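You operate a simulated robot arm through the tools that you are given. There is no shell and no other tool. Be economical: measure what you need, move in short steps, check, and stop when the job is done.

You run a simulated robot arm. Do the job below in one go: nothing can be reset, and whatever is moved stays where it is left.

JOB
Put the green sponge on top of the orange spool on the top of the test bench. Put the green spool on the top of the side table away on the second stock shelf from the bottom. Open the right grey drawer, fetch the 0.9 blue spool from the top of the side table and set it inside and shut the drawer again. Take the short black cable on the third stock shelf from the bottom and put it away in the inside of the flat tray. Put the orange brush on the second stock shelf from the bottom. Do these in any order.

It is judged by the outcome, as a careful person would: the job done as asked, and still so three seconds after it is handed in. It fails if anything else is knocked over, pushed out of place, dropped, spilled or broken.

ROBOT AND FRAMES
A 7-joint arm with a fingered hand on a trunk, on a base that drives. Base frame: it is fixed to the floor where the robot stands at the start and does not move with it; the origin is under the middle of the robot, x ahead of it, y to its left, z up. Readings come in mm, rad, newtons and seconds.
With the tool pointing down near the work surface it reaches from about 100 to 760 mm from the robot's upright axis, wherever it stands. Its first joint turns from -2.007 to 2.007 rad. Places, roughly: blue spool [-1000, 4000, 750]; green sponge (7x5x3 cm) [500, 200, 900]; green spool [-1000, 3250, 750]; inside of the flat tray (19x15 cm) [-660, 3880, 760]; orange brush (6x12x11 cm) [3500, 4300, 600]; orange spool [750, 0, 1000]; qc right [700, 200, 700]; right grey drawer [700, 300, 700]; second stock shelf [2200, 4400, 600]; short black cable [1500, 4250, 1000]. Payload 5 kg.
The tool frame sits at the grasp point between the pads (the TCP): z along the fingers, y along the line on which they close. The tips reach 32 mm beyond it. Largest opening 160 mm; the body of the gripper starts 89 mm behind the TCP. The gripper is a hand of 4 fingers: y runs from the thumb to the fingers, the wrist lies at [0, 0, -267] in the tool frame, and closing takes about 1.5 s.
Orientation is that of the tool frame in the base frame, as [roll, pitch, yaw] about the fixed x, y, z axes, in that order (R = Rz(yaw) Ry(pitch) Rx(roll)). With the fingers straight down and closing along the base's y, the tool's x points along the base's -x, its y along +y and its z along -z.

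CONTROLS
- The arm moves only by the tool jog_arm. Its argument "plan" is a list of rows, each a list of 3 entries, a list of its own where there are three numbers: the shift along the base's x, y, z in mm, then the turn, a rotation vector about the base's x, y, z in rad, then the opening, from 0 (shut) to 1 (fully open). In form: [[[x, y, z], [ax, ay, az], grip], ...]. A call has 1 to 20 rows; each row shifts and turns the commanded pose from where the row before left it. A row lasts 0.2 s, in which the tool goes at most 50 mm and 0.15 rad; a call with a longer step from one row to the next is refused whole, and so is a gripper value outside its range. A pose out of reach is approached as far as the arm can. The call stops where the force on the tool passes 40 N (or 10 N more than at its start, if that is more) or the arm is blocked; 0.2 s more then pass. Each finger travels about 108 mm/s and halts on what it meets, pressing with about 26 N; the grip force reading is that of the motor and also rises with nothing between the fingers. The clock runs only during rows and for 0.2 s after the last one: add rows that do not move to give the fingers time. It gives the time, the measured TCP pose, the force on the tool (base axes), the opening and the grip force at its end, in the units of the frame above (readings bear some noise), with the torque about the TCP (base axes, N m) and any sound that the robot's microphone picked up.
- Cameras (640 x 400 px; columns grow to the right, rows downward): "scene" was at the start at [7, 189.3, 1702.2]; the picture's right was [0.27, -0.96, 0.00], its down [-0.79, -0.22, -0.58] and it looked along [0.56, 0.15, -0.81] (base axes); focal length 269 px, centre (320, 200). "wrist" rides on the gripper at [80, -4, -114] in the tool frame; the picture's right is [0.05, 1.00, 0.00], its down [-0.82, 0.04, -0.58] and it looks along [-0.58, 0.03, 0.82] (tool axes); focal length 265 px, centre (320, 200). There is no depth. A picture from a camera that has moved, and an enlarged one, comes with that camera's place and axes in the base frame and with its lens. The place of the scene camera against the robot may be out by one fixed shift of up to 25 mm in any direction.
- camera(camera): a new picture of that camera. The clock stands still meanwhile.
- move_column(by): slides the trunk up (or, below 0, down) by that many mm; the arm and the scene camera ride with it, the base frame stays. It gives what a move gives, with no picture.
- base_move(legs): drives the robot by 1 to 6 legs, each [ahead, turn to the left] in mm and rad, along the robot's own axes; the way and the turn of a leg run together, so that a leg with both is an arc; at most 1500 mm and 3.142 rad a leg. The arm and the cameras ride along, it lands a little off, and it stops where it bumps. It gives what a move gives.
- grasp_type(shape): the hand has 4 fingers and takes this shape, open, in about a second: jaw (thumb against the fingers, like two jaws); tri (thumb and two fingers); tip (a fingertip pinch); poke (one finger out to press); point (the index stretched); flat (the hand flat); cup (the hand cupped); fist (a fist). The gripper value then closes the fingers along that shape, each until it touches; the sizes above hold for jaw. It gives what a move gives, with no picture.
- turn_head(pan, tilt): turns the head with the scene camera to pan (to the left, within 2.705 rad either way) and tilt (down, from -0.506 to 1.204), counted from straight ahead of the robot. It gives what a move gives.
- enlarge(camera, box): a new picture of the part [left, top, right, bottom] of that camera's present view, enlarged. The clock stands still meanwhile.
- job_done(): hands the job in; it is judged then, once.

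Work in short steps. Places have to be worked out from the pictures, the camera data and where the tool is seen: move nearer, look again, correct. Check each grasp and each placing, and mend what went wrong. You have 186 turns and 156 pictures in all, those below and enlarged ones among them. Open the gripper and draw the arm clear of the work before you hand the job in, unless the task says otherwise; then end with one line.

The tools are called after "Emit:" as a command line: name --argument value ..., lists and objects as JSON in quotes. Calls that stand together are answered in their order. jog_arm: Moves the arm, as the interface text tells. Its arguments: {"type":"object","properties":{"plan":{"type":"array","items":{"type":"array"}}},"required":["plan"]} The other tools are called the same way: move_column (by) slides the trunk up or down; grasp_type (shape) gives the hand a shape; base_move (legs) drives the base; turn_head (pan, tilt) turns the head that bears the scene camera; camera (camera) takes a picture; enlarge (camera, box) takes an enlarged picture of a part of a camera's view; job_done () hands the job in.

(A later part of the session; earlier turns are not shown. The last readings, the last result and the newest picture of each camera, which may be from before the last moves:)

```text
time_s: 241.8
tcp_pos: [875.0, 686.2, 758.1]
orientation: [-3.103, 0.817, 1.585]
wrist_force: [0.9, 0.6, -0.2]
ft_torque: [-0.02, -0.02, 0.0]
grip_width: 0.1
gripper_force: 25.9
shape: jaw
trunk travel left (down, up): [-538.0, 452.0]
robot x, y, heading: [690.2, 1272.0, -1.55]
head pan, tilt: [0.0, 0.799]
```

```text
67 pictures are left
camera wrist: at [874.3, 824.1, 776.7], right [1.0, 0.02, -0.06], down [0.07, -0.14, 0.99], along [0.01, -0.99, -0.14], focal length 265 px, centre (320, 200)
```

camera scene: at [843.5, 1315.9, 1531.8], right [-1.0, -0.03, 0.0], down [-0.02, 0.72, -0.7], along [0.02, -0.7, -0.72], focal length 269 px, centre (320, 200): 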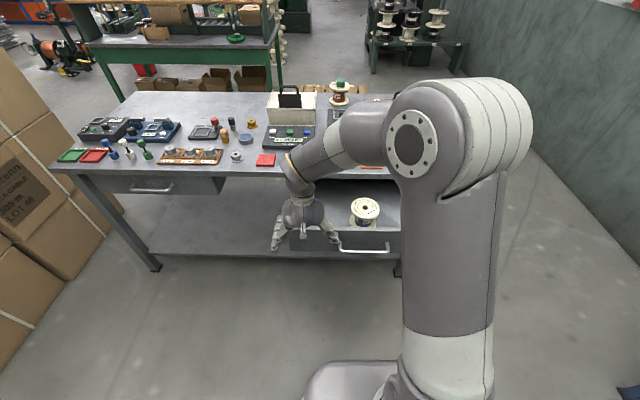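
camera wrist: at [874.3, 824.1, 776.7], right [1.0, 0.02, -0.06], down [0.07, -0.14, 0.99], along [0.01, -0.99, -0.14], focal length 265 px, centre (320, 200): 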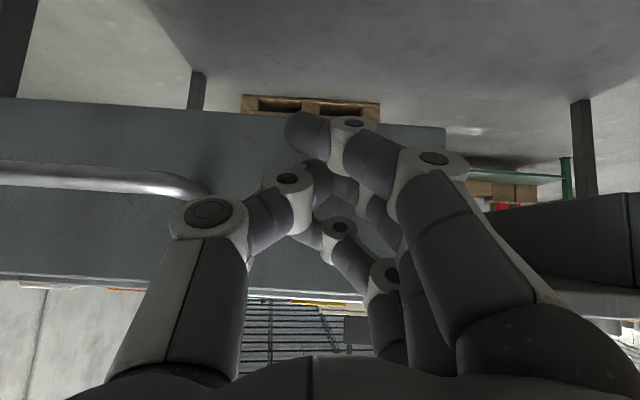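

The index fingertip is low on the face, so I raise 20 mm and continue.

Emit:
move_column --by 20

Emit:
base_move --legs '[[130, 0]]'

Emit:
camera --camera "wrist"

Emit:
camera --camera "scene"

```text
time_s: 242.5
tcp_pos: [876.3, 687.1, 778.5]
orientation: [-3.102, 0.816, 1.585]
wrist_force: [0.1, -0.1, 0.2]
ft_torque: [0.03, -0.01, -0.01]
grip_width: 0.1
gripper_force: 26.1
shape: jaw
trunk travel left (down, up): [-558.0, 432.0]
robot x, y, heading: [691.4, 1271.8, -1.542]
head pan, tilt: [0.0, 0.799]
```

```text
time_s: 243.8
tcp_pos: [879.0, 555.5, 776.9]
orientation: [-3.102, 0.816, 1.584]
wrist_force: [0.3, -0.7, -0.2]
ft_torque: [-0.05, 0.02, 0.04]
grip_width: 0.1
gripper_force: 26.3
shape: jaw
trunk travel left (down, up): [-558.0, 432.0]
robot x, y, heading: [690.3, 1140.9, -1.541]
head pan, tilt: [0.0, 0.799]
```

```text
66 pictures are left
camera wrist: at [877.2, 693.1, 796.6], right [1.0, 0.02, -0.06], down [0.07, -0.14, 0.99], along [0.01, -0.99, -0.14], focal length 265 px, centre (320, 200)
```

wrist: 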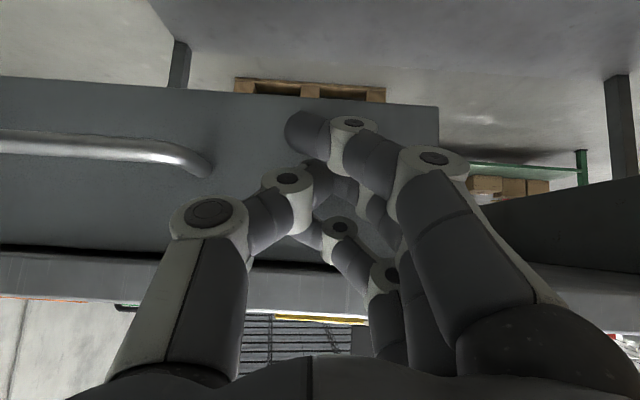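

```text
65 pictures are left
camera scene: at [847.4, 1137.4, 1446.9], right [-1.0, -0.02, 0.0], down [-0.02, 0.72, -0.7], along [0.02, -0.7, -0.72], focal length 269 px, centre (320, 200)
```

scene: 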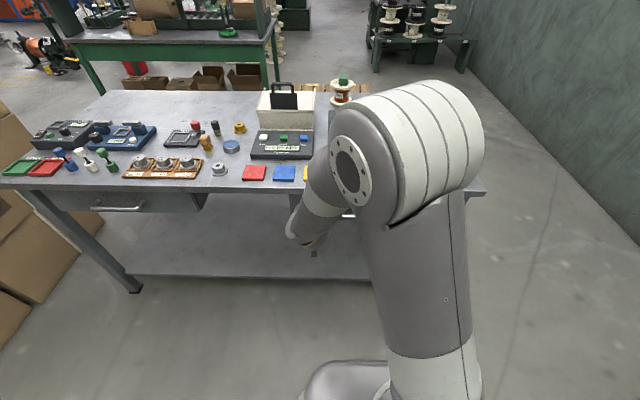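

Emit:
base_move --legs '[[40, 0]]'

Emit:
jog_arm --plan '[[[0, -4, 0], [0, 0, 0], 0], [[0, -4, 0], [0, 0, 0], 0], [[0, -4, 0], [0, 0, 0], 0], [[0, 0, 0], [0, 0, 0], 0]]'

Emit:
camera --camera "wrist"

```text
time_s: 244.6
tcp_pos: [880.6, 519.7, 776.5]
orientation: [-3.101, 0.812, 1.59]
wrist_force: [8.7, 36.0, -9.8]
ft_torque: [-0.15, -0.1, -0.39]
grip_width: 0.3
gripper_force: 26.1
shape: jaw
trunk travel left (down, up): [-558.0, 432.0]
robot x, y, heading: [693.3, 1104.1, -1.549]
head pan, tilt: [0.0, 0.799]
```

```text
time_s: 245.3
tcp_pos: [883.8, 518.3, 770.7]
orientation: [-3.1, 0.798, 1.605]
wrist_force: [0.4, 16.9, 2.0]
ft_torque: [-0.31, 0.04, -0.42]
grip_width: 0.0
gripper_force: 25.9
shape: jaw
trunk travel left (down, up): [-558.0, 432.0]
robot x, y, heading: [694.4, 1103.9, -1.545]
head pan, tilt: [0.0, 0.799]
stopped in row 3: the force on the tool passed its limit at 51 N (the readings are from after the stop); the commanded pose is now the measured one
```

```text
64 pictures are left
camera wrist: at [880.4, 655.7, 792.7], right [1.0, 0.04, -0.07], down [0.07, -0.16, 0.99], along [0.03, -0.99, -0.16], focal length 265 px, centre (320, 200)
```

wrist: 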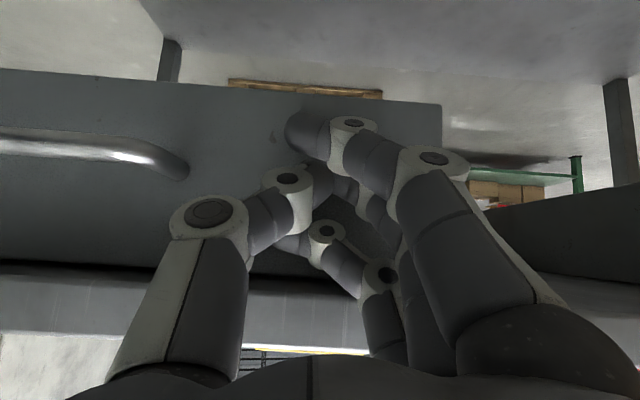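

Firm stop. I back straight away and verify.

Emit:
base_move --legs '[[-400, 0]]'

Emit:
camera --camera "scene"

Emit:
camera --camera "wrist"

```text
time_s: 247.9
tcp_pos: [868.9, 922.4, 770.6]
orientation: [-3.102, 0.8, 1.596]
wrist_force: [0.0, -0.1, -0.8]
ft_torque: [0.05, 0.01, 0.04]
grip_width: 0.3
gripper_force: 25.8
shape: jaw
trunk travel left (down, up): [-558.0, 432.0]
robot x, y, heading: [682.3, 1509.3, -1.549]
head pan, tilt: [0.0, 0.799]
```

```text
63 pictures are left
camera scene: at [838.2, 1506.8, 1446.9], right [-1.0, -0.02, 0.0], down [-0.02, 0.72, -0.7], along [0.01, -0.7, -0.72], focal length 269 px, centre (320, 200)
```

scene: 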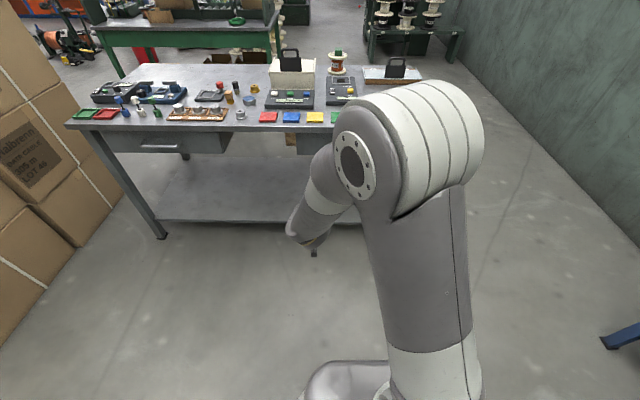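

```text
62 pictures are left
camera wrist: at [867.5, 1059.6, 792.9], right [1.0, 0.03, -0.07], down [0.07, -0.15, 0.99], along [0.02, -0.99, -0.16], focal length 265 px, centre (320, 200)
```

wrist: 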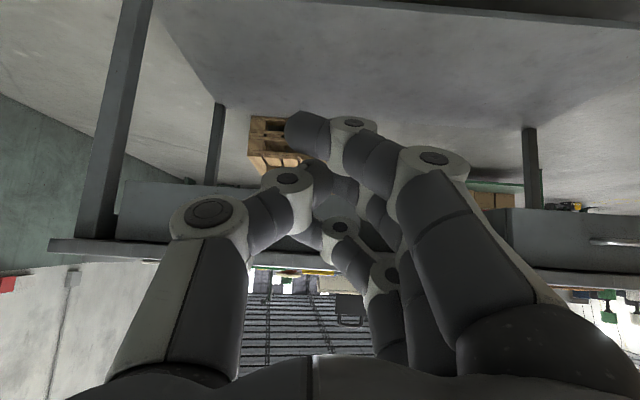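

The drawer stayed shut, flush with its neighbour. Now I straighten the hand, raise the trunk, and drive to the stock shelf for the cable.

Emit:
jog_arm --plan '[[[4, 30, 5], [0.1, 0, 0], 0.3], [[4, 30, 5], [0.1, 0, 0], 0.6], [[4, 30, 5], [0.1, 0, 0], 1], [[4, 30, 5], [0.1, 0, 0], 1], [[4, 30, 5], [0.1, 0, 0], 1], [[4, 30, 5], [0.1, 0, 0], 1], [[4, 30, 5], [0.1, 0, 0], 1], [[4, 30, 5], [0.1, 0, 0], 1]]'

Emit:
move_column --by 350

Emit:
base_move --legs '[[-50, 0], [0, 2.746], [1200, 0], [800, 0], [0, 0.373]]'

Emit:
turn_head --pan 0.0 --tilt 0.5

Emit:
camera --camera "scene"

```text
time_s: 249.7
tcp_pos: [901.9, 1163.0, 813.4]
orientation: [-3.12, -0.002, 1.586]
wrist_force: [-0.4, 0.1, 0.3]
ft_torque: [-0.02, -0.01, 0.03]
grip_width: 160.0
gripper_force: 0.1
shape: jaw
trunk travel left (down, up): [-558.0, 432.0]
robot x, y, heading: [680.8, 1514.5, -1.548]
head pan, tilt: [0.0, 0.799]
```

```text
time_s: 253.1
tcp_pos: [902.4, 1162.0, 1164.4]
orientation: [-3.117, 0.002, 1.589]
wrist_force: [0.3, -0.5, 0.4]
ft_torque: [0.01, -0.01, -0.02]
grip_width: 160.1
gripper_force: 0.1
shape: jaw
trunk travel left (down, up): [-908.0, 82.0]
robot x, y, heading: [684.5, 1509.4, -1.55]
head pan, tilt: [0.0, 0.799]
```

```text
time_s: 271.2
tcp_pos: [1181.3, 3780.8, 1164.3]
orientation: [-3.117, 0.0, -1.561]
wrist_force: [-0.7, -0.4, -0.6]
ft_torque: [0.02, -0.02, 0.04]
grip_width: 159.8
gripper_force: 0.2
shape: jaw
trunk travel left (down, up): [-908.0, 82.0]
robot x, y, heading: [1391.1, 3427.9, 1.583]
head pan, tilt: [0.0, 0.799]
```

```text
time_s: 272.0
tcp_pos: [1180.8, 3780.6, 1163.2]
orientation: [-3.117, 0.0, -1.562]
wrist_force: [0.4, -1.3, 0.2]
ft_torque: [0.02, 0.0, 0.0]
grip_width: 159.8
gripper_force: 0.0
shape: jaw
trunk travel left (down, up): [-908.0, 82.0]
robot x, y, heading: [1394.7, 3430.8, 1.587]
head pan, tilt: [0.0, 0.499]
```

```text
61 pictures are left
camera scene: at [1236.3, 3471.5, 1822.8], right [1.0, 0.01, 0.0], down [0.01, -0.48, -0.88], along [-0.01, 0.88, -0.48], focal length 269 px, centre (320, 200)
```

scene: 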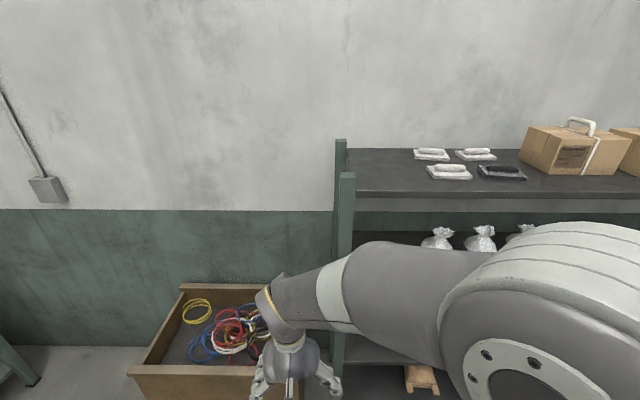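

The rack starts at x≈1310. I lower the trunk to look straight into the third shelf.

Emit:
move_column --by -400

Emit:
turn_head --pan -0.3 --tilt 0.3

Emit:
camera --camera "scene"

```text
time_s: 275.8
tcp_pos: [1181.8, 3779.7, 764.2]
orientation: [-3.119, 0.001, -1.561]
wrist_force: [0.3, -0.3, 0.4]
ft_torque: [0.01, -0.02, 0.01]
grip_width: 159.8
gripper_force: 0.0
shape: jaw
trunk travel left (down, up): [-508.0, 482.0]
robot x, y, heading: [1396.3, 3429.3, 1.583]
head pan, tilt: [0.0, 0.499]
```

```text
time_s: 276.6
tcp_pos: [1181.4, 3779.2, 764.7]
orientation: [-3.119, -0.001, -1.563]
wrist_force: [0.4, 0.5, 0.0]
ft_torque: [0.01, -0.01, 0.0]
grip_width: 159.8
gripper_force: 0.1
shape: jaw
trunk travel left (down, up): [-508.0, 482.0]
robot x, y, heading: [1398.1, 3427.9, 1.585]
head pan, tilt: [-0.3, 0.3]
```

```text
60 pictures are left
camera scene: at [1263.9, 3470.1, 1441.2], right [0.96, -0.28, 0.0], down [-0.08, -0.28, -0.96], along [0.27, 0.92, -0.3], focal length 269 px, centre (320, 200)
```

scene: 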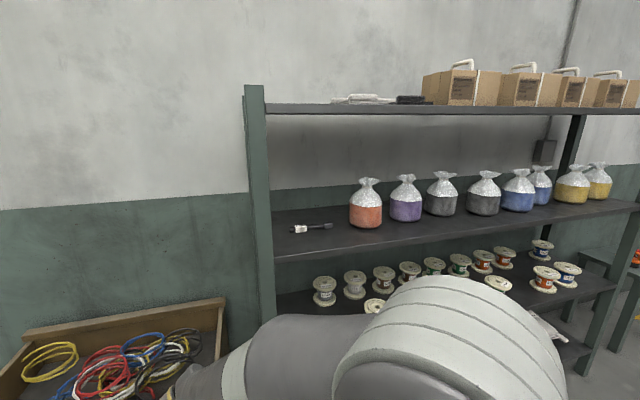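

The cable lies at the left of the third shelf. I enlarge it and the second shelf's free space.

Emit:
enlarge --camera "scene" --box '[260, 190, 380, 265]'

Emit:
enlarge --camera "scene" --box '[260, 200, 640, 400]'

```text
5.33 times, centred on (320, 228) of scene
camera zoom: at [1263.9, 3470.1, 1441.2], right [0.96, -0.28, 0.0], down [-0.08, -0.28, -0.96], along [0.27, 0.92, -0.3], focal length 1434 px, centre (320, 53)
```

zoom: 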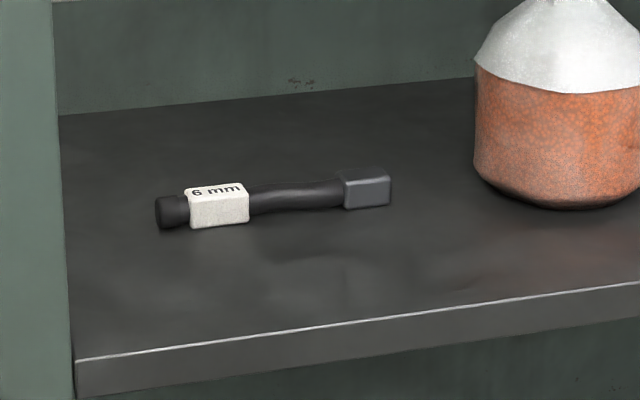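

```text
1.68 times, centred on (450, 300) of scene
camera zoom: at [1263.9, 3470.1, 1441.2], right [0.96, -0.28, 0.0], down [-0.08, -0.28, -0.96], along [0.27, 0.92, -0.3], focal length 453 px, centre (101, 32)
```

zoom: 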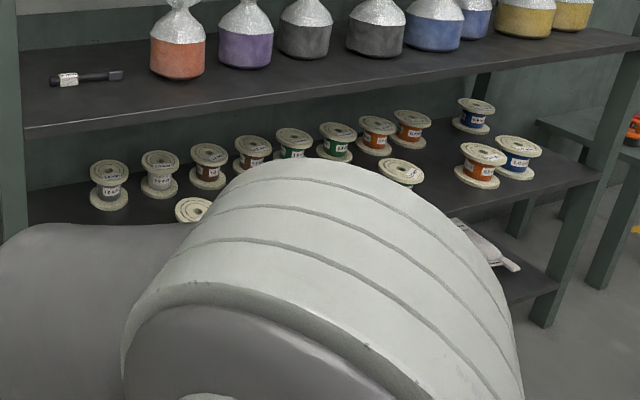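

The cable is a stiff rod about 170 mm long lying along x, near (1521,4440) on a shelf with about 430 mm headroom. I'll reach in with the hand vertical, arm level, closing front-to-back. I raise the trunk 130, fold the hand ahead and turn it.

Emit:
move_column --by 130

Emit:
jog_arm --plan '[[[20, -3, 20], [0, 0, -0.143], 1], [[20, -3, 20], [0, 0, -0.143], 1], [[20, -3, 20], [0, 0, -0.143], 0.9], [[20, -3, 20], [0, 0, -0.143], 0.8], [[20, -3, 20], [0, 0, -0.143], 0.7], [[20, -3, 20], [0, 0, -0.143], 0.6], [[20, -3, 20], [0, 0, -0.143], 0.5], [[20, -3, 20], [0, 0, -0.143], 0.5], [[20, -3, 20], [0, 0, -0.143], 0.5], [[20, -3, 20], [0, 0, -0.143], 0.5], [[16, 0, 0], [0.02, 0, -0.141], 0.5]]'

Emit:
base_move --legs '[[0, -0.31], [390, 0], [0, 0.295]]'

Emit:
camera --camera "scene"

Emit:
camera --camera "wrist"

```text
time_s: 278.2
tcp_pos: [1181.0, 3780.9, 892.0]
orientation: [-3.118, 0.0, -1.56]
wrist_force: [0.3, 0.2, -0.4]
ft_torque: [0.01, 0.03, -0.07]
grip_width: 159.9
gripper_force: 0.1
shape: jaw
trunk travel left (down, up): [-638.0, 352.0]
robot x, y, heading: [1395.2, 3427.5, 1.587]
head pan, tilt: [-0.3, 0.3]
```

```text
time_s: 280.6
tcp_pos: [1388.0, 3783.4, 1018.5]
orientation: [-3.133, 0.002, -3.134]
wrist_force: [-0.1, 0.6, 0.0]
ft_torque: [0.02, -0.01, 0.0]
grip_width: 80.8
gripper_force: 0.0
shape: jaw
out of reach, approached as far as the arm can: row 7, 8, 9, 10
trunk travel left (down, up): [-638.0, 352.0]
robot x, y, heading: [1391.1, 3429.0, 1.585]
head pan, tilt: [-0.3, 0.3]
```

```text
time_s: 283.7
tcp_pos: [1591.8, 4078.7, 1016.9]
orientation: [-3.118, 0.0, 2.837]
wrist_force: [-1.9, -24.7, 8.9]
ft_torque: [1.21, 0.04, 0.45]
grip_width: 75.1
gripper_force: 0.0
shape: jaw
trunk travel left (down, up): [-638.0, 352.0]
robot x, y, heading: [1492.5, 3748.8, 1.277]
head pan, tilt: [-0.3, 0.3]
stopped in leg 2: the force on the tool passed its limit at 70 N (the readings are from after the stop); the commanded pose is now the measured one
```

```text
57 pictures are left
camera scene: at [1374.6, 3821.5, 1571.3], right [0.83, -0.56, 0.0], down [-0.17, -0.24, -0.96], along [0.54, 0.79, -0.29], focal length 269 px, centre (320, 200)
```

scene: 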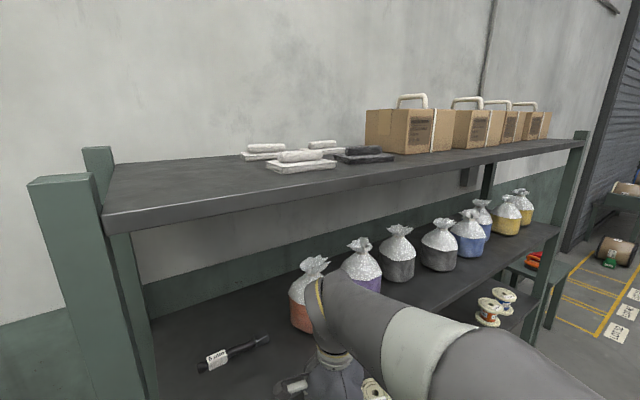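

```text
56 pictures are left
camera wrist: at [1515.0, 4102.2, 1130.9], right [0.25, 0.97, -0.02], down [0.79, -0.19, 0.58], along [0.55, -0.16, -0.82], focal length 265 px, centre (320, 200)
```

wrist: 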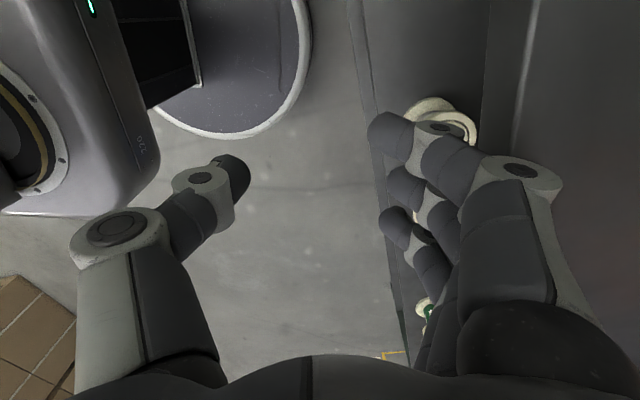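

The fingers bumped the third shelf's front edge: the rack is nearer than I judged (front at y≈4187, shelf top z≈1045, cable at about (1484,4338)). Nothing on it moved. I back off, square up, and set the hand above shelf height before inserting with the base.

Emit:
base_move --legs '[[-190, 0], [0, 0.295]]'

Emit:
jog_arm --plan '[[[8, 30, 13], [0, 0, 0], 0.5], [[8, 30, 13], [0, 0, 0], 0.5], [[8, 30, 13], [0, 0, 0], 0.5], [[8, 30, 13], [0, 0, 0], 0.5], [[8, 30, 13], [0, 0, 0], 0.5], [[8, 30, 13], [0.125, 0, 0], 0.5], [[0, 20, 0], [0.125, 0, 0], 0.5], [[0, 0, 0], [0, 0, 0], 0.5]]'

Emit:
turn_head --pan -0.1 --tilt 0.35

Emit:
camera --camera "scene"

Emit:
camera --camera "wrist"

```text
time_s: 286.3
tcp_pos: [1432.1, 3913.4, 1017.4]
orientation: [-3.119, -0.001, 3.136]
wrist_force: [-0.9, -0.3, -0.1]
ft_torque: [0.02, -0.02, -0.02]
grip_width: 80.1
gripper_force: 0.0
shape: jaw
trunk travel left (down, up): [-638.0, 352.0]
robot x, y, heading: [1437.9, 3556.8, 1.577]
head pan, tilt: [-0.3, 0.3]
```

```text
time_s: 288.1
tcp_pos: [1481.1, 4112.4, 1094.6]
orientation: [2.914, -0.003, 3.136]
wrist_force: [-0.3, 1.0, -0.4]
ft_torque: [-0.03, 0.04, 0.01]
grip_width: 80.2
gripper_force: 0.0
shape: jaw
trunk travel left (down, up): [-638.0, 352.0]
robot x, y, heading: [1434.5, 3562.8, 1.573]
head pan, tilt: [-0.3, 0.3]
```

```text
time_s: 288.8
tcp_pos: [1480.9, 4111.4, 1095.1]
orientation: [2.914, -0.002, 3.134]
wrist_force: [0.0, -0.6, 0.4]
ft_torque: [0.0, 0.01, 0.03]
grip_width: 80.2
gripper_force: 0.0
shape: jaw
trunk travel left (down, up): [-638.0, 352.0]
robot x, y, heading: [1437.6, 3560.0, 1.576]
head pan, tilt: [-0.099, 0.351]
```

```text
55 pictures are left
camera scene: at [1286.4, 3607.4, 1566.6], right [1.0, -0.1, 0.0], down [-0.03, -0.34, -0.94], along [0.09, 0.93, -0.34], focal length 269 px, centre (320, 200)
```

scene: 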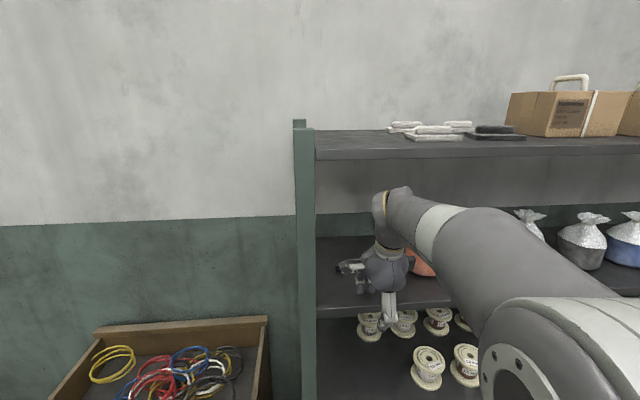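

```text
54 pictures are left
camera wrist: at [1400.9, 4082.8, 1205.7], right [-0.05, 0.97, 0.22], down [0.82, -0.09, 0.57], along [0.58, 0.21, -0.79], focal length 265 px, centre (320, 200)
```

wrist: 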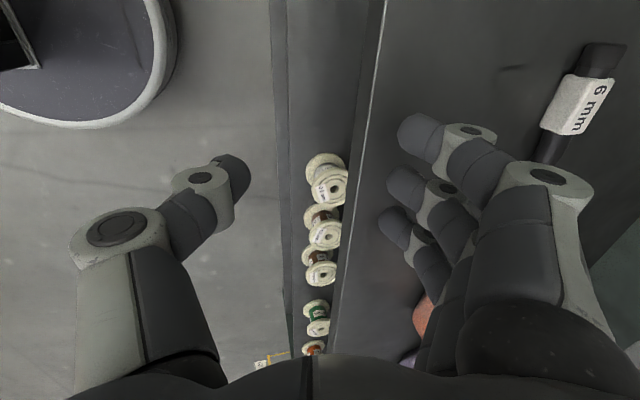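

Shelf height is uncertain (1045–1080). I raise 50 mm for a second wrist view to triangulate the edge and the cable.

Emit:
move_column --by 60

Emit:
camera --camera "wrist"

```text
time_s: 289.8
tcp_pos: [1480.0, 4112.9, 1155.6]
orientation: [2.915, -0.003, 3.135]
wrist_force: [-0.9, -0.1, 0.0]
ft_torque: [0.0, -0.02, 0.0]
grip_width: 80.2
gripper_force: 0.1
shape: jaw
trunk travel left (down, up): [-698.0, 292.0]
robot x, y, heading: [1438.8, 3558.8, 1.575]
head pan, tilt: [-0.099, 0.351]
```

```text
53 pictures are left
camera wrist: at [1400.9, 4082.9, 1265.6], right [-0.05, 0.97, 0.22], down [0.82, -0.09, 0.57], along [0.58, 0.21, -0.79], focal length 265 px, centre (320, 200)
```

wrist: 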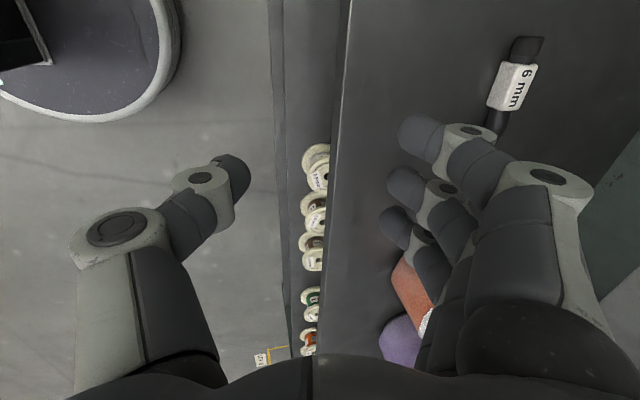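

Now consistent: shelf top z≈1040, front edge y≈4158, cable centre about (1500,4318). I set the TCP to z≈1100, shift +23 mm in x and drive in 100 mm.

Emit:
move_column --by -55

Emit:
jog_arm --plan '[[[12, 0, 0], [0, 0, 0], 0.5], [[11, 0, 0], [0, 0, 0], 0.5]]'

Emit:
base_move --legs '[[110, 0]]'

Emit:
camera --camera "scene"

Emit:
camera --camera "wrist"

```text
time_s: 290.8
tcp_pos: [1480.9, 4110.9, 1100.1]
orientation: [2.914, -0.001, 3.134]
wrist_force: [0.0, -0.1, 0.2]
ft_torque: [-0.02, 0.0, -0.02]
grip_width: 80.1
gripper_force: 0.0
shape: jaw
trunk travel left (down, up): [-643.0, 347.0]
robot x, y, heading: [1439.4, 3563.7, 1.575]
head pan, tilt: [-0.099, 0.351]
```

```text
time_s: 291.4
tcp_pos: [1503.0, 4112.6, 1100.0]
orientation: [2.915, -0.002, 3.135]
wrist_force: [-0.1, 0.4, 0.4]
ft_torque: [0.03, 0.04, 0.03]
grip_width: 80.0
gripper_force: 0.0
shape: jaw
trunk travel left (down, up): [-643.0, 347.0]
robot x, y, heading: [1433.9, 3563.8, 1.573]
head pan, tilt: [-0.099, 0.351]
```

```text
time_s: 292.5
tcp_pos: [1503.2, 4224.6, 1100.5]
orientation: [2.916, -0.003, 3.137]
wrist_force: [-0.9, 0.4, -1.1]
ft_torque: [-0.02, -0.02, 0.02]
grip_width: 80.3
gripper_force: 0.1
shape: jaw
trunk travel left (down, up): [-643.0, 347.0]
robot x, y, heading: [1436.3, 3675.6, 1.58]
head pan, tilt: [-0.099, 0.351]
```

```text
52 pictures are left
camera scene: at [1285.8, 3718.1, 1571.5], right [1.0, -0.09, 0.0], down [-0.03, -0.34, -0.94], along [0.09, 0.93, -0.34], focal length 269 px, centre (320, 200)
```

scene: 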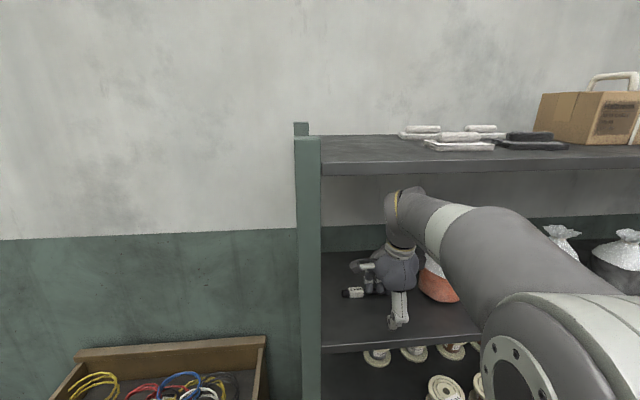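

```text
51 pictures are left
camera wrist: at [1422.8, 4193.2, 1209.9], right [-0.05, 0.97, 0.22], down [0.82, -0.09, 0.57], along [0.58, 0.21, -0.79], focal length 265 px, centre (320, 200)
```

wrist: 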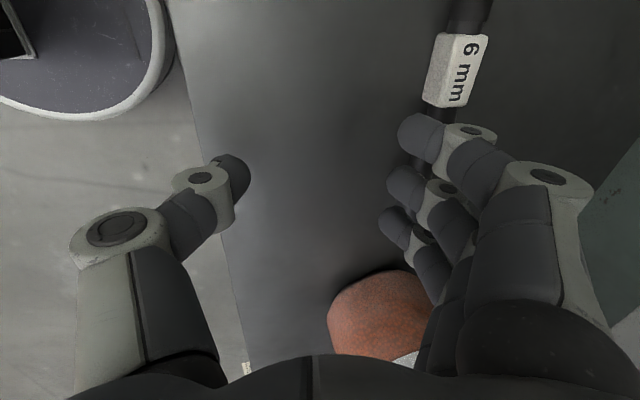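

Good clearance above and beside. I drive the remaining 90 mm, then lower.

Emit:
jog_arm --plan '[[[-6, 0, 0], [0, 0, 0], 0.5], [[0, 0, 0], [0, 0, 0], 0.5]]'

Emit:
base_move --legs '[[90, 0]]'

Emit:
camera --camera "wrist"

```text
time_s: 293.1
tcp_pos: [1496.4, 4221.7, 1100.9]
orientation: [2.916, -0.002, 3.136]
wrist_force: [0.2, 0.1, 0.4]
ft_torque: [0.0, 0.02, -0.01]
grip_width: 80.2
gripper_force: 0.0
shape: jaw
trunk travel left (down, up): [-643.0, 347.0]
robot x, y, heading: [1437.1, 3673.4, 1.578]
head pan, tilt: [-0.099, 0.351]
```

```text
time_s: 294.2
tcp_pos: [1495.0, 4310.2, 1100.4]
orientation: [2.916, -0.002, 3.137]
wrist_force: [0.4, 0.6, -0.2]
ft_torque: [-0.04, -0.01, -0.01]
grip_width: 80.3
gripper_force: 0.0
shape: jaw
trunk travel left (down, up): [-643.0, 347.0]
robot x, y, heading: [1434.8, 3761.2, 1.579]
head pan, tilt: [-0.099, 0.351]
```

```text
50 pictures are left
camera wrist: at [1415.7, 4281.2, 1209.3], right [-0.05, 0.97, 0.22], down [0.82, -0.09, 0.57], along [0.58, 0.21, -0.79], focal length 265 px, centre (320, 200)
```

wrist: 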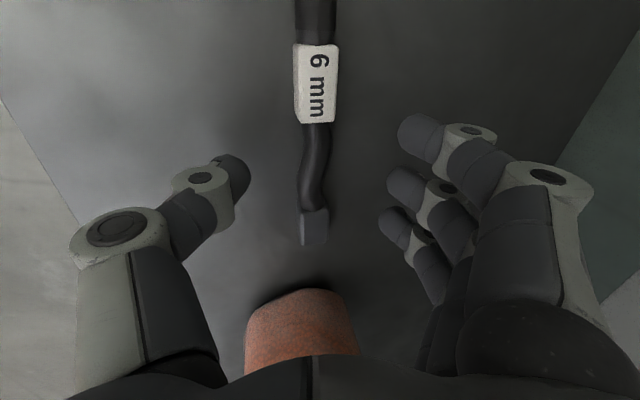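

The cable lies between thumb and fingers. I shift 12 mm left, narrow the opening, lower 19 mm and close.

Emit:
jog_arm --plan '[[[-12, 0, 0], [0, 0, 0], 0.38], [[0, 0, 0], [0, 0, 0], 0.38], [[0, 0, 0], [0, 0, 0], 0.38]]'

Emit:
move_column --by -19

Emit:
jog_arm --plan '[[[0, 0, 0], [0, 0, 0], 0.2], [[0, 0, 0], [0, 0, 0], 0.05], [[0, 0, 0], [0, 0, 0], 0], [[0, 0, 0], [0, 0, 0], 0], [[0, 0, 0], [0, 0, 0], 0]]'

Emit:
camera --camera "wrist"

```text
time_s: 295.0
tcp_pos: [1482.8, 4308.4, 1099.7]
orientation: [2.914, -0.002, 3.138]
wrist_force: [0.9, -0.2, -0.6]
ft_torque: [0.04, 0.03, 0.0]
grip_width: 61.4
gripper_force: 0.1
shape: jaw
trunk travel left (down, up): [-643.0, 347.0]
robot x, y, heading: [1435.7, 3761.0, 1.574]
head pan, tilt: [-0.099, 0.351]
```

```text
time_s: 295.7
tcp_pos: [1484.2, 4308.1, 1081.5]
orientation: [2.912, -0.003, 3.136]
wrist_force: [0.0, -2.7, 10.4]
ft_torque: [-0.54, 0.0, 0.0]
grip_width: 61.6
gripper_force: 0.0
shape: jaw
trunk travel left (down, up): [-624.0, 366.0]
robot x, y, heading: [1436.9, 3755.9, 1.575]
head pan, tilt: [-0.099, 0.351]
```

```text
time_s: 296.9
tcp_pos: [1483.7, 4308.8, 1081.1]
orientation: [2.913, -0.001, 3.136]
wrist_force: [0.4, 0.9, 0.0]
ft_torque: [-0.01, -0.04, -0.02]
grip_width: 11.0
gripper_force: 25.6
shape: jaw
trunk travel left (down, up): [-624.0, 366.0]
robot x, y, heading: [1433.9, 3762.6, 1.58]
head pan, tilt: [-0.099, 0.351]
```

```text
49 pictures are left
camera wrist: at [1403.4, 4279.6, 1191.0], right [-0.05, 0.97, 0.22], down [0.82, -0.09, 0.57], along [0.58, 0.21, -0.79], focal length 265 px, centre (320, 200)
```

wrist: 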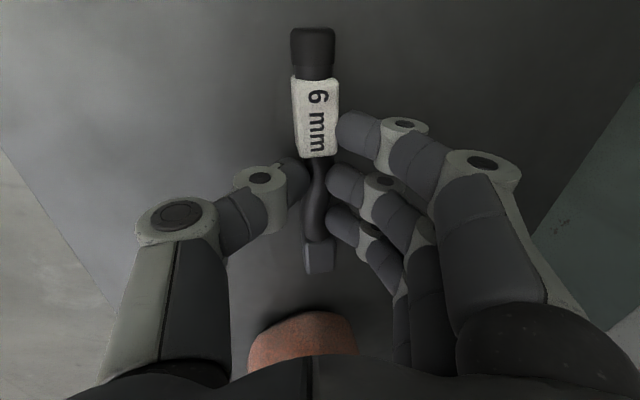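

Grip width 11 mm with force; I lift 18 mm and check the cable comes along while backing out.

Emit:
move_column --by 18

Emit:
base_move --legs '[[-330, 0]]'

Emit:
camera --camera "wrist"

```text
time_s: 297.5
tcp_pos: [1483.6, 4308.9, 1099.9]
orientation: [2.914, -0.002, 3.136]
wrist_force: [0.1, -0.3, 0.4]
ft_torque: [0.01, -0.01, 0.0]
grip_width: 5.5
gripper_force: 25.9
shape: jaw
trunk travel left (down, up): [-642.0, 348.0]
robot x, y, heading: [1438.2, 3759.8, 1.573]
head pan, tilt: [-0.099, 0.351]
```

```text
time_s: 299.7
tcp_pos: [1484.0, 3977.7, 1099.8]
orientation: [2.916, -0.002, 3.135]
wrist_force: [-0.1, -0.2, 0.6]
ft_torque: [-0.03, -0.04, -0.04]
grip_width: 5.5
gripper_force: 25.7
shape: jaw
trunk travel left (down, up): [-642.0, 348.0]
robot x, y, heading: [1437.0, 3428.6, 1.575]
head pan, tilt: [-0.099, 0.351]
```

```text
48 pictures are left
camera wrist: at [1405.6, 3949.0, 1209.3], right [-0.04, 0.97, 0.22], down [0.82, -0.09, 0.57], along [0.58, 0.21, -0.79], focal length 265 px, centre (320, 200)
```

wrist: 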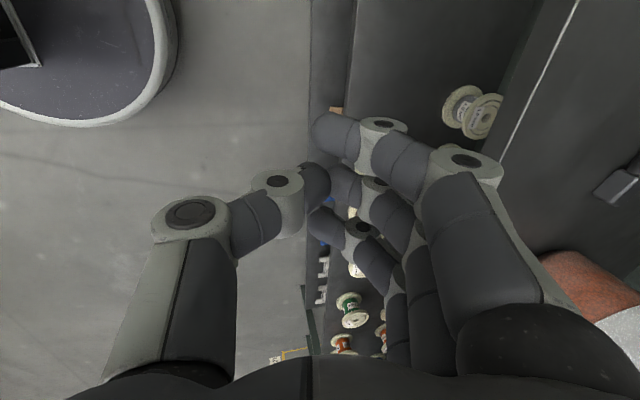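

The grip was too shallow and the cable slipped off; it's still on the shelf. I open, go back in, and this time remove the tilt while lowering so the pads get fully around it.

Emit:
jog_arm --plan '[[[0, 0, 0], [0, 0, 0], 0.3], [[0, 0, 0], [0, 0, 0], 0.5], [[0, 0, 0], [0, 0, 0], 0.5]]'

Emit:
base_move --legs '[[325, 0]]'

Emit:
camera --camera "wrist"

```text
time_s: 300.5
tcp_pos: [1484.4, 3979.2, 1099.3]
orientation: [2.917, -0.002, 3.134]
wrist_force: [-0.2, -0.5, 0.2]
ft_torque: [0.02, -0.04, -0.02]
grip_width: 79.4
gripper_force: 0.2
shape: jaw
trunk travel left (down, up): [-642.0, 348.0]
robot x, y, heading: [1437.9, 3431.4, 1.572]
head pan, tilt: [-0.099, 0.351]
```

```text
time_s: 302.7
tcp_pos: [1486.0, 4306.8, 1098.4]
orientation: [2.917, -0.001, 3.133]
wrist_force: [-0.4, 0.2, -0.6]
ft_torque: [-0.04, 0.02, 0.02]
grip_width: 79.3
gripper_force: 0.1
shape: jaw
trunk travel left (down, up): [-642.0, 348.0]
robot x, y, heading: [1438.0, 3759.1, 1.571]
head pan, tilt: [-0.099, 0.351]
```

```text
47 pictures are left
camera wrist: at [1406.3, 4277.6, 1208.8], right [-0.04, 0.97, 0.22], down [0.82, -0.1, 0.57], along [0.58, 0.21, -0.79], focal length 265 px, centre (320, 200)
```

wrist: 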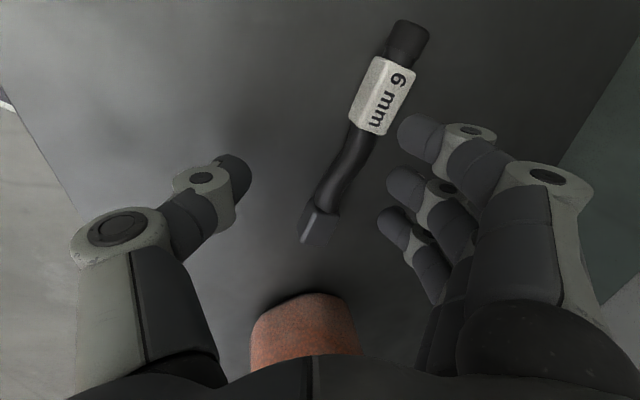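

The cable has turned about 20°. Its middle is at about (1488,4341). I shift in y, yaw the hand to match, and take the tilt out.

Emit:
jog_arm --plan '[[[1, 17, 0], [0, 0, 0], 0.5], [[1, 17, 0], [0, 0, 0], 0.5], [[0, 0, 0], [0, 0, -0.113], 0.5], [[0, 0, 0], [0, 0, -0.113], 0.5], [[0, 0, 0], [0, 0, -0.113], 0.5], [[0, 0, 0], [-0.1, 0, 0], 0.5], [[0, 0, 0], [-0.1, 0, 0], 0.5], [[0, 0, 0], [0, 0, 0], 0.5]]'

Emit:
camera --camera "wrist"

```text
time_s: 304.7
tcp_pos: [1488.4, 4348.3, 1083.5]
orientation: [3.142, 0.079, 2.802]
wrist_force: [-1.2, 2.3, -0.9]
ft_torque: [-0.34, -0.06, -0.01]
grip_width: 80.0
gripper_force: 0.1
shape: jaw
trunk travel left (down, up): [-642.0, 348.0]
robot x, y, heading: [1437.1, 3754.8, 1.57]
head pan, tilt: [-0.099, 0.351]
stopped in row 8: the arm was blocked; the commanded pose is now the measured one
```

```text
46 pictures are left
camera wrist: at [1403.7, 4374.0, 1190.1], right [0.29, 0.96, 0.0], down [0.74, -0.22, 0.64], along [0.61, -0.19, -0.77], focal length 265 px, centre (320, 200)
```

wrist: 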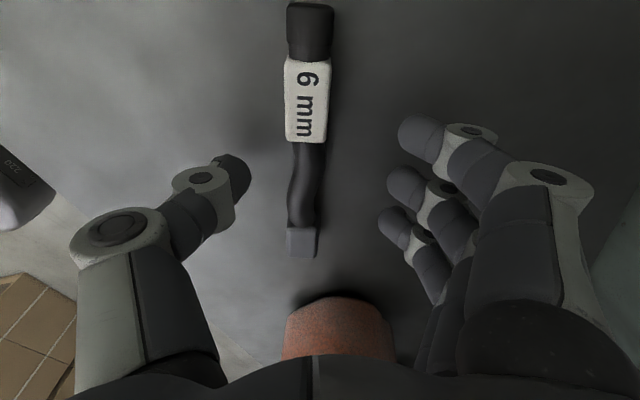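

The arm touched the upper shelf lightly and was pressed down; lowering relieves it. The cable is now centred. I lower 10 mm and close.

Emit:
move_column --by -10

Emit:
jog_arm --plan '[[[0, 0, 0], [0, 0, 0], 0.3], [[0, 0, 0], [0, 0, 0], 0.15], [[0, 0, 0], [0, 0, 0], 0], [[0, 0, 0], [0, 0, 0], 0], [[0, 0, 0], [0, 0, 0], 0], [[0, 0, 0], [0, 0, 0], 0]]'

Emit:
camera --camera "wrist"

```text
time_s: 305.3
tcp_pos: [1490.0, 4337.7, 1076.5]
orientation: [3.129, 0.072, 2.797]
wrist_force: [0.5, -0.5, 1.1]
ft_torque: [0.07, 0.03, -0.04]
grip_width: 80.1
gripper_force: 0.1
shape: jaw
trunk travel left (down, up): [-632.0, 358.0]
robot x, y, heading: [1438.4, 3754.3, 1.568]
head pan, tilt: [-0.099, 0.351]
```

```text
time_s: 306.7
tcp_pos: [1488.8, 4338.9, 1075.8]
orientation: [3.132, 0.075, 2.797]
wrist_force: [-0.1, -0.1, -0.1]
ft_torque: [-0.02, -0.05, 0.01]
grip_width: 13.2
gripper_force: 25.6
shape: jaw
trunk travel left (down, up): [-632.0, 358.0]
robot x, y, heading: [1441.3, 3753.1, 1.574]
head pan, tilt: [-0.099, 0.351]
```

```text
45 pictures are left
camera wrist: at [1404.5, 4362.4, 1183.6], right [0.29, 0.96, 0.01], down [0.74, -0.22, 0.64], along [0.61, -0.18, -0.77], focal length 265 px, centre (320, 200)
```

wrist: 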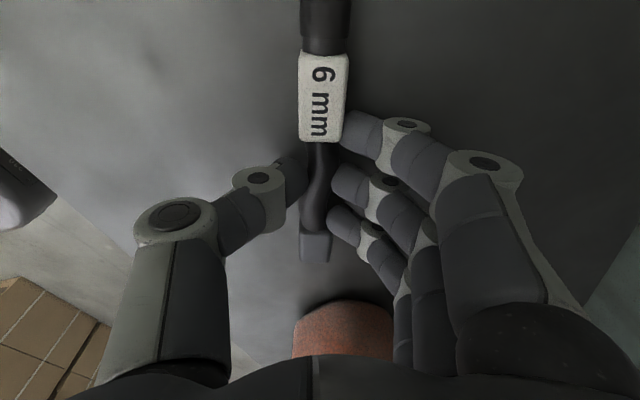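

Grip 13 mm, still on the upper half. I reopen slightly, lower 4 mm more, and close again.

Emit:
jog_arm --plan '[[[0, 0, 0], [0, 0, 0], 0.2], [[0, 0, 0], [0, 0, 0], 0.25], [[0, 0, -3], [0, 0, 0], 0.25], [[0, 0, -2], [0, 0, 0], 0.25], [[0, 0, 0], [0, 0, 0], 0.1], [[0, 0, 0], [0, 0, 0], 0], [[0, 0, 0], [0, 0, 0], 0], [[0, 0, 0], [0, 0, 0], 0]]'

Emit:
jog_arm --plan '[[[0, 0, 4], [0, 0, 0], 0], [[0, 0, 4], [0, 0, 0], 0], [[0, 0, 0], [0, 0, 0], 0]]'

Emit:
camera --camera "wrist"

```text
time_s: 308.5
tcp_pos: [1488.7, 4336.3, 1072.6]
orientation: [3.129, 0.074, 2.797]
wrist_force: [-0.1, -0.1, 26.3]
ft_torque: [-0.33, 0.17, 0.07]
grip_width: 20.9
gripper_force: 25.8
shape: jaw
trunk travel left (down, up): [-632.0, 358.0]
robot x, y, heading: [1437.9, 3756.5, 1.571]
head pan, tilt: [-0.099, 0.351]
```

```text
time_s: 309.3
tcp_pos: [1488.8, 4337.2, 1078.5]
orientation: [3.133, 0.076, 2.796]
wrist_force: [0.5, -0.3, -1.2]
ft_torque: [-0.01, -0.03, 0.03]
grip_width: 18.4
gripper_force: 25.5
shape: jaw
trunk travel left (down, up): [-632.0, 358.0]
robot x, y, heading: [1435.0, 3754.7, 1.565]
head pan, tilt: [-0.099, 0.351]
```

```text
44 pictures are left
camera wrist: at [1404.0, 4361.9, 1185.9], right [0.29, 0.96, 0.0], down [0.74, -0.22, 0.64], along [0.61, -0.18, -0.77], focal length 265 px, centre (320, 200)
```

wrist: 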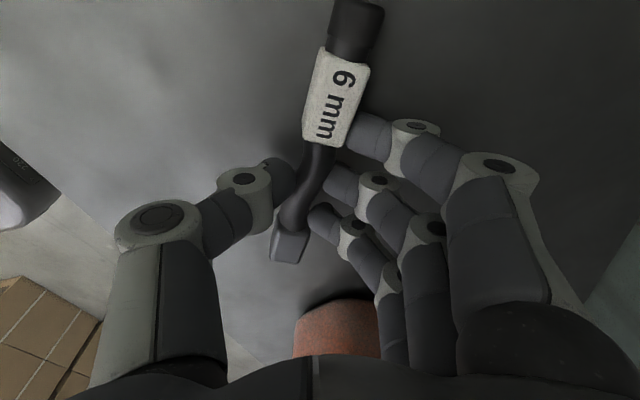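

Now 18 mm, and the cable has lifted with the hand. I raise a few mm more and back out.

Emit:
jog_arm --plan '[[[0, 0, 4], [0, 0, 0], 0], [[0, 0, 3], [0, 0, 0], 0], [[0, 0, 0], [0, 0, 0], 0]]'

Emit:
base_move --legs '[[-330, 0]]'

Emit:
camera --camera "wrist"

Emit:
camera --camera "scene"

```text
time_s: 310.1
tcp_pos: [1489.9, 4337.9, 1086.6]
orientation: [3.131, 0.074, 2.799]
wrist_force: [-0.7, -0.1, -1.2]
ft_torque: [0.01, -0.01, -0.04]
grip_width: 18.4
gripper_force: 25.7
shape: jaw
trunk travel left (down, up): [-632.0, 358.0]
robot x, y, heading: [1436.6, 3755.1, 1.569]
head pan, tilt: [-0.099, 0.351]
```

```text
time_s: 312.2
tcp_pos: [1487.5, 4016.1, 1085.8]
orientation: [3.132, 0.075, 2.806]
wrist_force: [0.1, -0.6, -1.0]
ft_torque: [0.04, -0.03, -0.03]
grip_width: 18.4
gripper_force: 25.4
shape: jaw
trunk travel left (down, up): [-632.0, 358.0]
robot x, y, heading: [1445.4, 3432.3, 1.581]
head pan, tilt: [-0.099, 0.351]
```

```text
43 pictures are left
camera wrist: at [1401.8, 4039.8, 1193.7], right [0.28, 0.96, 0.01], down [0.74, -0.22, 0.64], along [0.61, -0.17, -0.77], focal length 265 px, centre (320, 200)
```

wrist: 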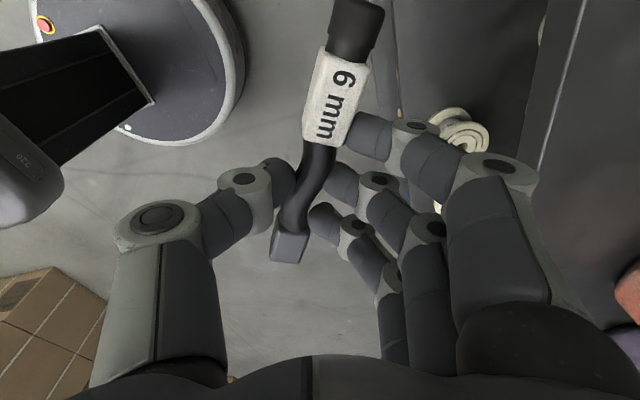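

```text
42 pictures are left
camera scene: at [1287.1, 3478.6, 1560.6], right [1.0, -0.09, 0.0], down [-0.03, -0.34, -0.94], along [0.09, 0.94, -0.34], focal length 269 px, centre (320, 200)
```

scene: 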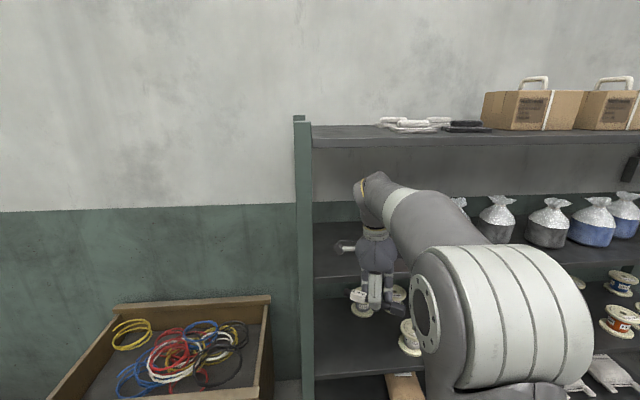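

Cable firmly held. I rotate the hand back to its natural yaw while drawing it in, then drive to the side table for the tray at about (-656,3887).

Emit:
jog_arm --plan '[[[-3, -11, 3], [0, 0, 0.141], 0], [[-3, -11, 3], [0, 0, 0.141], 0], [[-3, -11, 3], [0, 0, 0.141], 0], [[-3, -11, 3], [0, 0, 0.141], 0], [[-3, -11, 3], [0, 0, 0.141], 0], [[-3, -11, 3], [0, 0, 0.141], 0], [[-3, -11, 3], [0, 0, 0.141], 0], [[-3, -11, 3], [0, 0, 0.141], 0], [[-3, -11, 3], [0, 0, 0.141], 0], [[-3, -11, 3], [0, 0, 0.141], 0], [[-3, -11, 3], [0, 0, 0.141], 0], [[-3, -11, 3], [0, 0, 0.141], 0], [[-3, -11, 3], [0, 0, 0.141], 0], [[-3, -11, 3], [0, 0, 0.141], 0], [[-3, -11, 3], [0, 0, 0.136], 0]]'

Emit:
base_move --legs '[[0, 1.31], [1480, 0], [0, 0.25]]'

Emit:
camera --camera "wrist"

```text
time_s: 315.4
tcp_pos: [1441.1, 3851.2, 1132.1]
orientation: [3.132, 0.075, -1.366]
wrist_force: [0.1, -0.6, -0.9]
ft_torque: [0.03, -0.03, -0.02]
grip_width: 18.4
gripper_force: 26.1
shape: jaw
trunk travel left (down, up): [-632.0, 358.0]
robot x, y, heading: [1435.2, 3432.2, 1.58]
head pan, tilt: [-0.099, 0.351]
```

```text
time_s: 326.9
tcp_pos: [-418.7, 3816.6, 1130.6]
orientation: [3.132, 0.074, 0.193]
wrist_force: [0.1, -0.8, -1.1]
ft_torque: [0.04, -0.02, -0.01]
grip_width: 18.2
gripper_force: 26.0
shape: jaw
trunk travel left (down, up): [-632.0, 358.0]
robot x, y, heading: [-3.1, 3808.5, 3.138]
head pan, tilt: [-0.099, 0.351]
```

```text
41 pictures are left
camera wrist: at [-332.0, 3838.0, 1238.5], right [0.24, -0.97, 0.01], down [-0.75, -0.18, 0.64], along [-0.62, -0.16, -0.77], focal length 265 px, centre (320, 200)
```

wrist: 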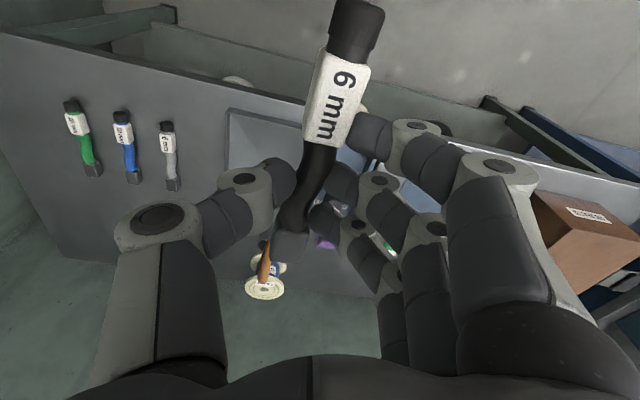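

Tray in view ahead. I move over it and look.

Emit:
jog_arm --plan '[[[-32, 9, -15], [0, 0, 0], 0], [[-32, 9, -15], [0, 0, 0], 0], [[-32, 9, -15], [0, 0, 0], 0], [[-32, 9, -15], [0, 0, 0], 0], [[-32, 9, -15], [0, 0, 0], 0], [[-32, 9, -15], [0, 0, 0], 0], [[0, 0, 0], [0, 0, 0], 0]]'

Emit:
camera --camera "wrist"

Emit:
turn_head --pan 0.0 --tilt 0.8

Emit:
camera --camera "scene"

```text
time_s: 328.5
tcp_pos: [-612.5, 3870.0, 1043.7]
orientation: [3.131, 0.076, 0.192]
wrist_force: [-0.2, -0.1, -1.1]
ft_torque: [-0.05, 0.0, 0.01]
grip_width: 18.6
gripper_force: 25.9
shape: jaw
trunk travel left (down, up): [-632.0, 358.0]
robot x, y, heading: [1.1, 3807.5, 3.143]
head pan, tilt: [-0.099, 0.351]
```

```text
40 pictures are left
camera wrist: at [-525.7, 3892.4, 1150.6], right [0.24, -0.97, 0.01], down [-0.75, -0.18, 0.64], along [-0.62, -0.16, -0.77], focal length 265 px, centre (320, 200)
```

wrist: 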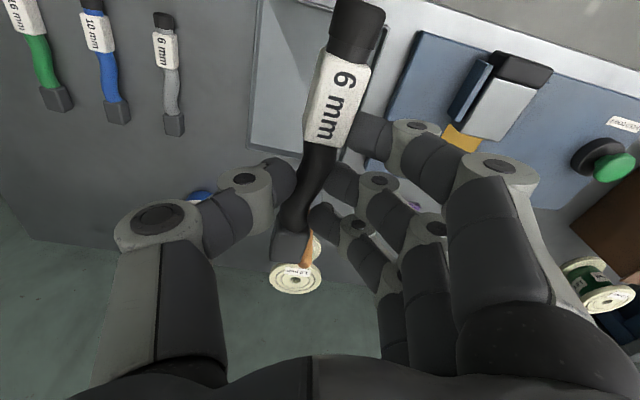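

```text
time_s: 329.4
tcp_pos: [-612.0, 3870.3, 1043.7]
orientation: [3.132, 0.076, 0.195]
wrist_force: [0.1, 0.4, -0.2]
ft_torque: [-0.01, 0.0, -0.04]
grip_width: 18.5
gripper_force: 26.1
shape: jaw
trunk travel left (down, up): [-632.0, 358.0]
robot x, y, heading: [-0.9, 3813.5, 3.14]
head pan, tilt: [0.0, 0.799]
```

```text
39 pictures are left
camera scene: at [-25.9, 3664.6, 1521.0], right [0.0, 1.0, 0.0], down [0.72, 0.0, -0.7], along [-0.7, 0.0, -0.72], focal length 269 px, centre (320, 200)
```

scene: 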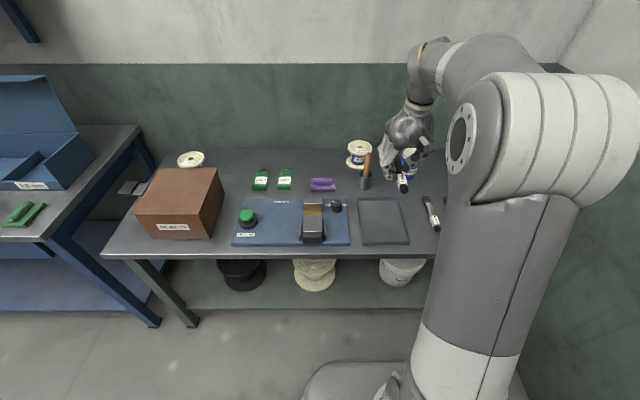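

Tray centre is about (-656,3872). I align the cable over it and lower with the trunk to just above the tray.

Emit:
jog_arm --plan '[[[-28, -2, 0], [0, 0, 0], 0], [[-28, -3, 0], [0, 0, 0], 0], [[0, 0, 0], [0, 0, 0], 0]]'

Emit:
move_column --by -225

Emit:
camera --camera "wrist"

```text
time_s: 330.2
tcp_pos: [-667.4, 3865.2, 1043.9]
orientation: [3.132, 0.074, 0.193]
wrist_force: [-0.2, -0.8, -0.8]
ft_torque: [-0.02, -0.02, -0.01]
grip_width: 18.3
gripper_force: 26.0
shape: jaw
trunk travel left (down, up): [-632.0, 358.0]
robot x, y, heading: [1.6, 3807.9, 3.134]
head pan, tilt: [0.0, 0.799]
```

```text
time_s: 332.6
tcp_pos: [-667.2, 3865.2, 817.5]
orientation: [3.133, 0.075, 0.194]
wrist_force: [-0.5, 0.7, -2.1]
ft_torque: [0.01, 0.0, 0.0]
grip_width: 18.2
gripper_force: 25.8
shape: jaw
trunk travel left (down, up): [-407.0, 583.0]
robot x, y, heading: [-0.6, 3809.1, 3.14]
head pan, tilt: [0.0, 0.799]
```

```text
38 pictures are left
camera wrist: at [-580.9, 3887.4, 925.2], right [0.24, -0.97, 0.01], down [-0.75, -0.18, 0.64], along [-0.62, -0.16, -0.77], focal length 265 px, centre (320, 200)
```

wrist: 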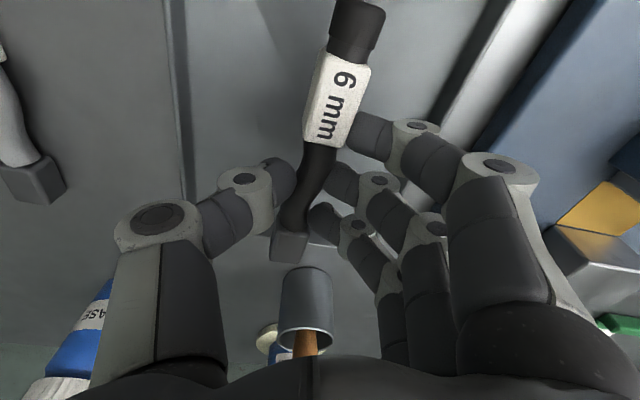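

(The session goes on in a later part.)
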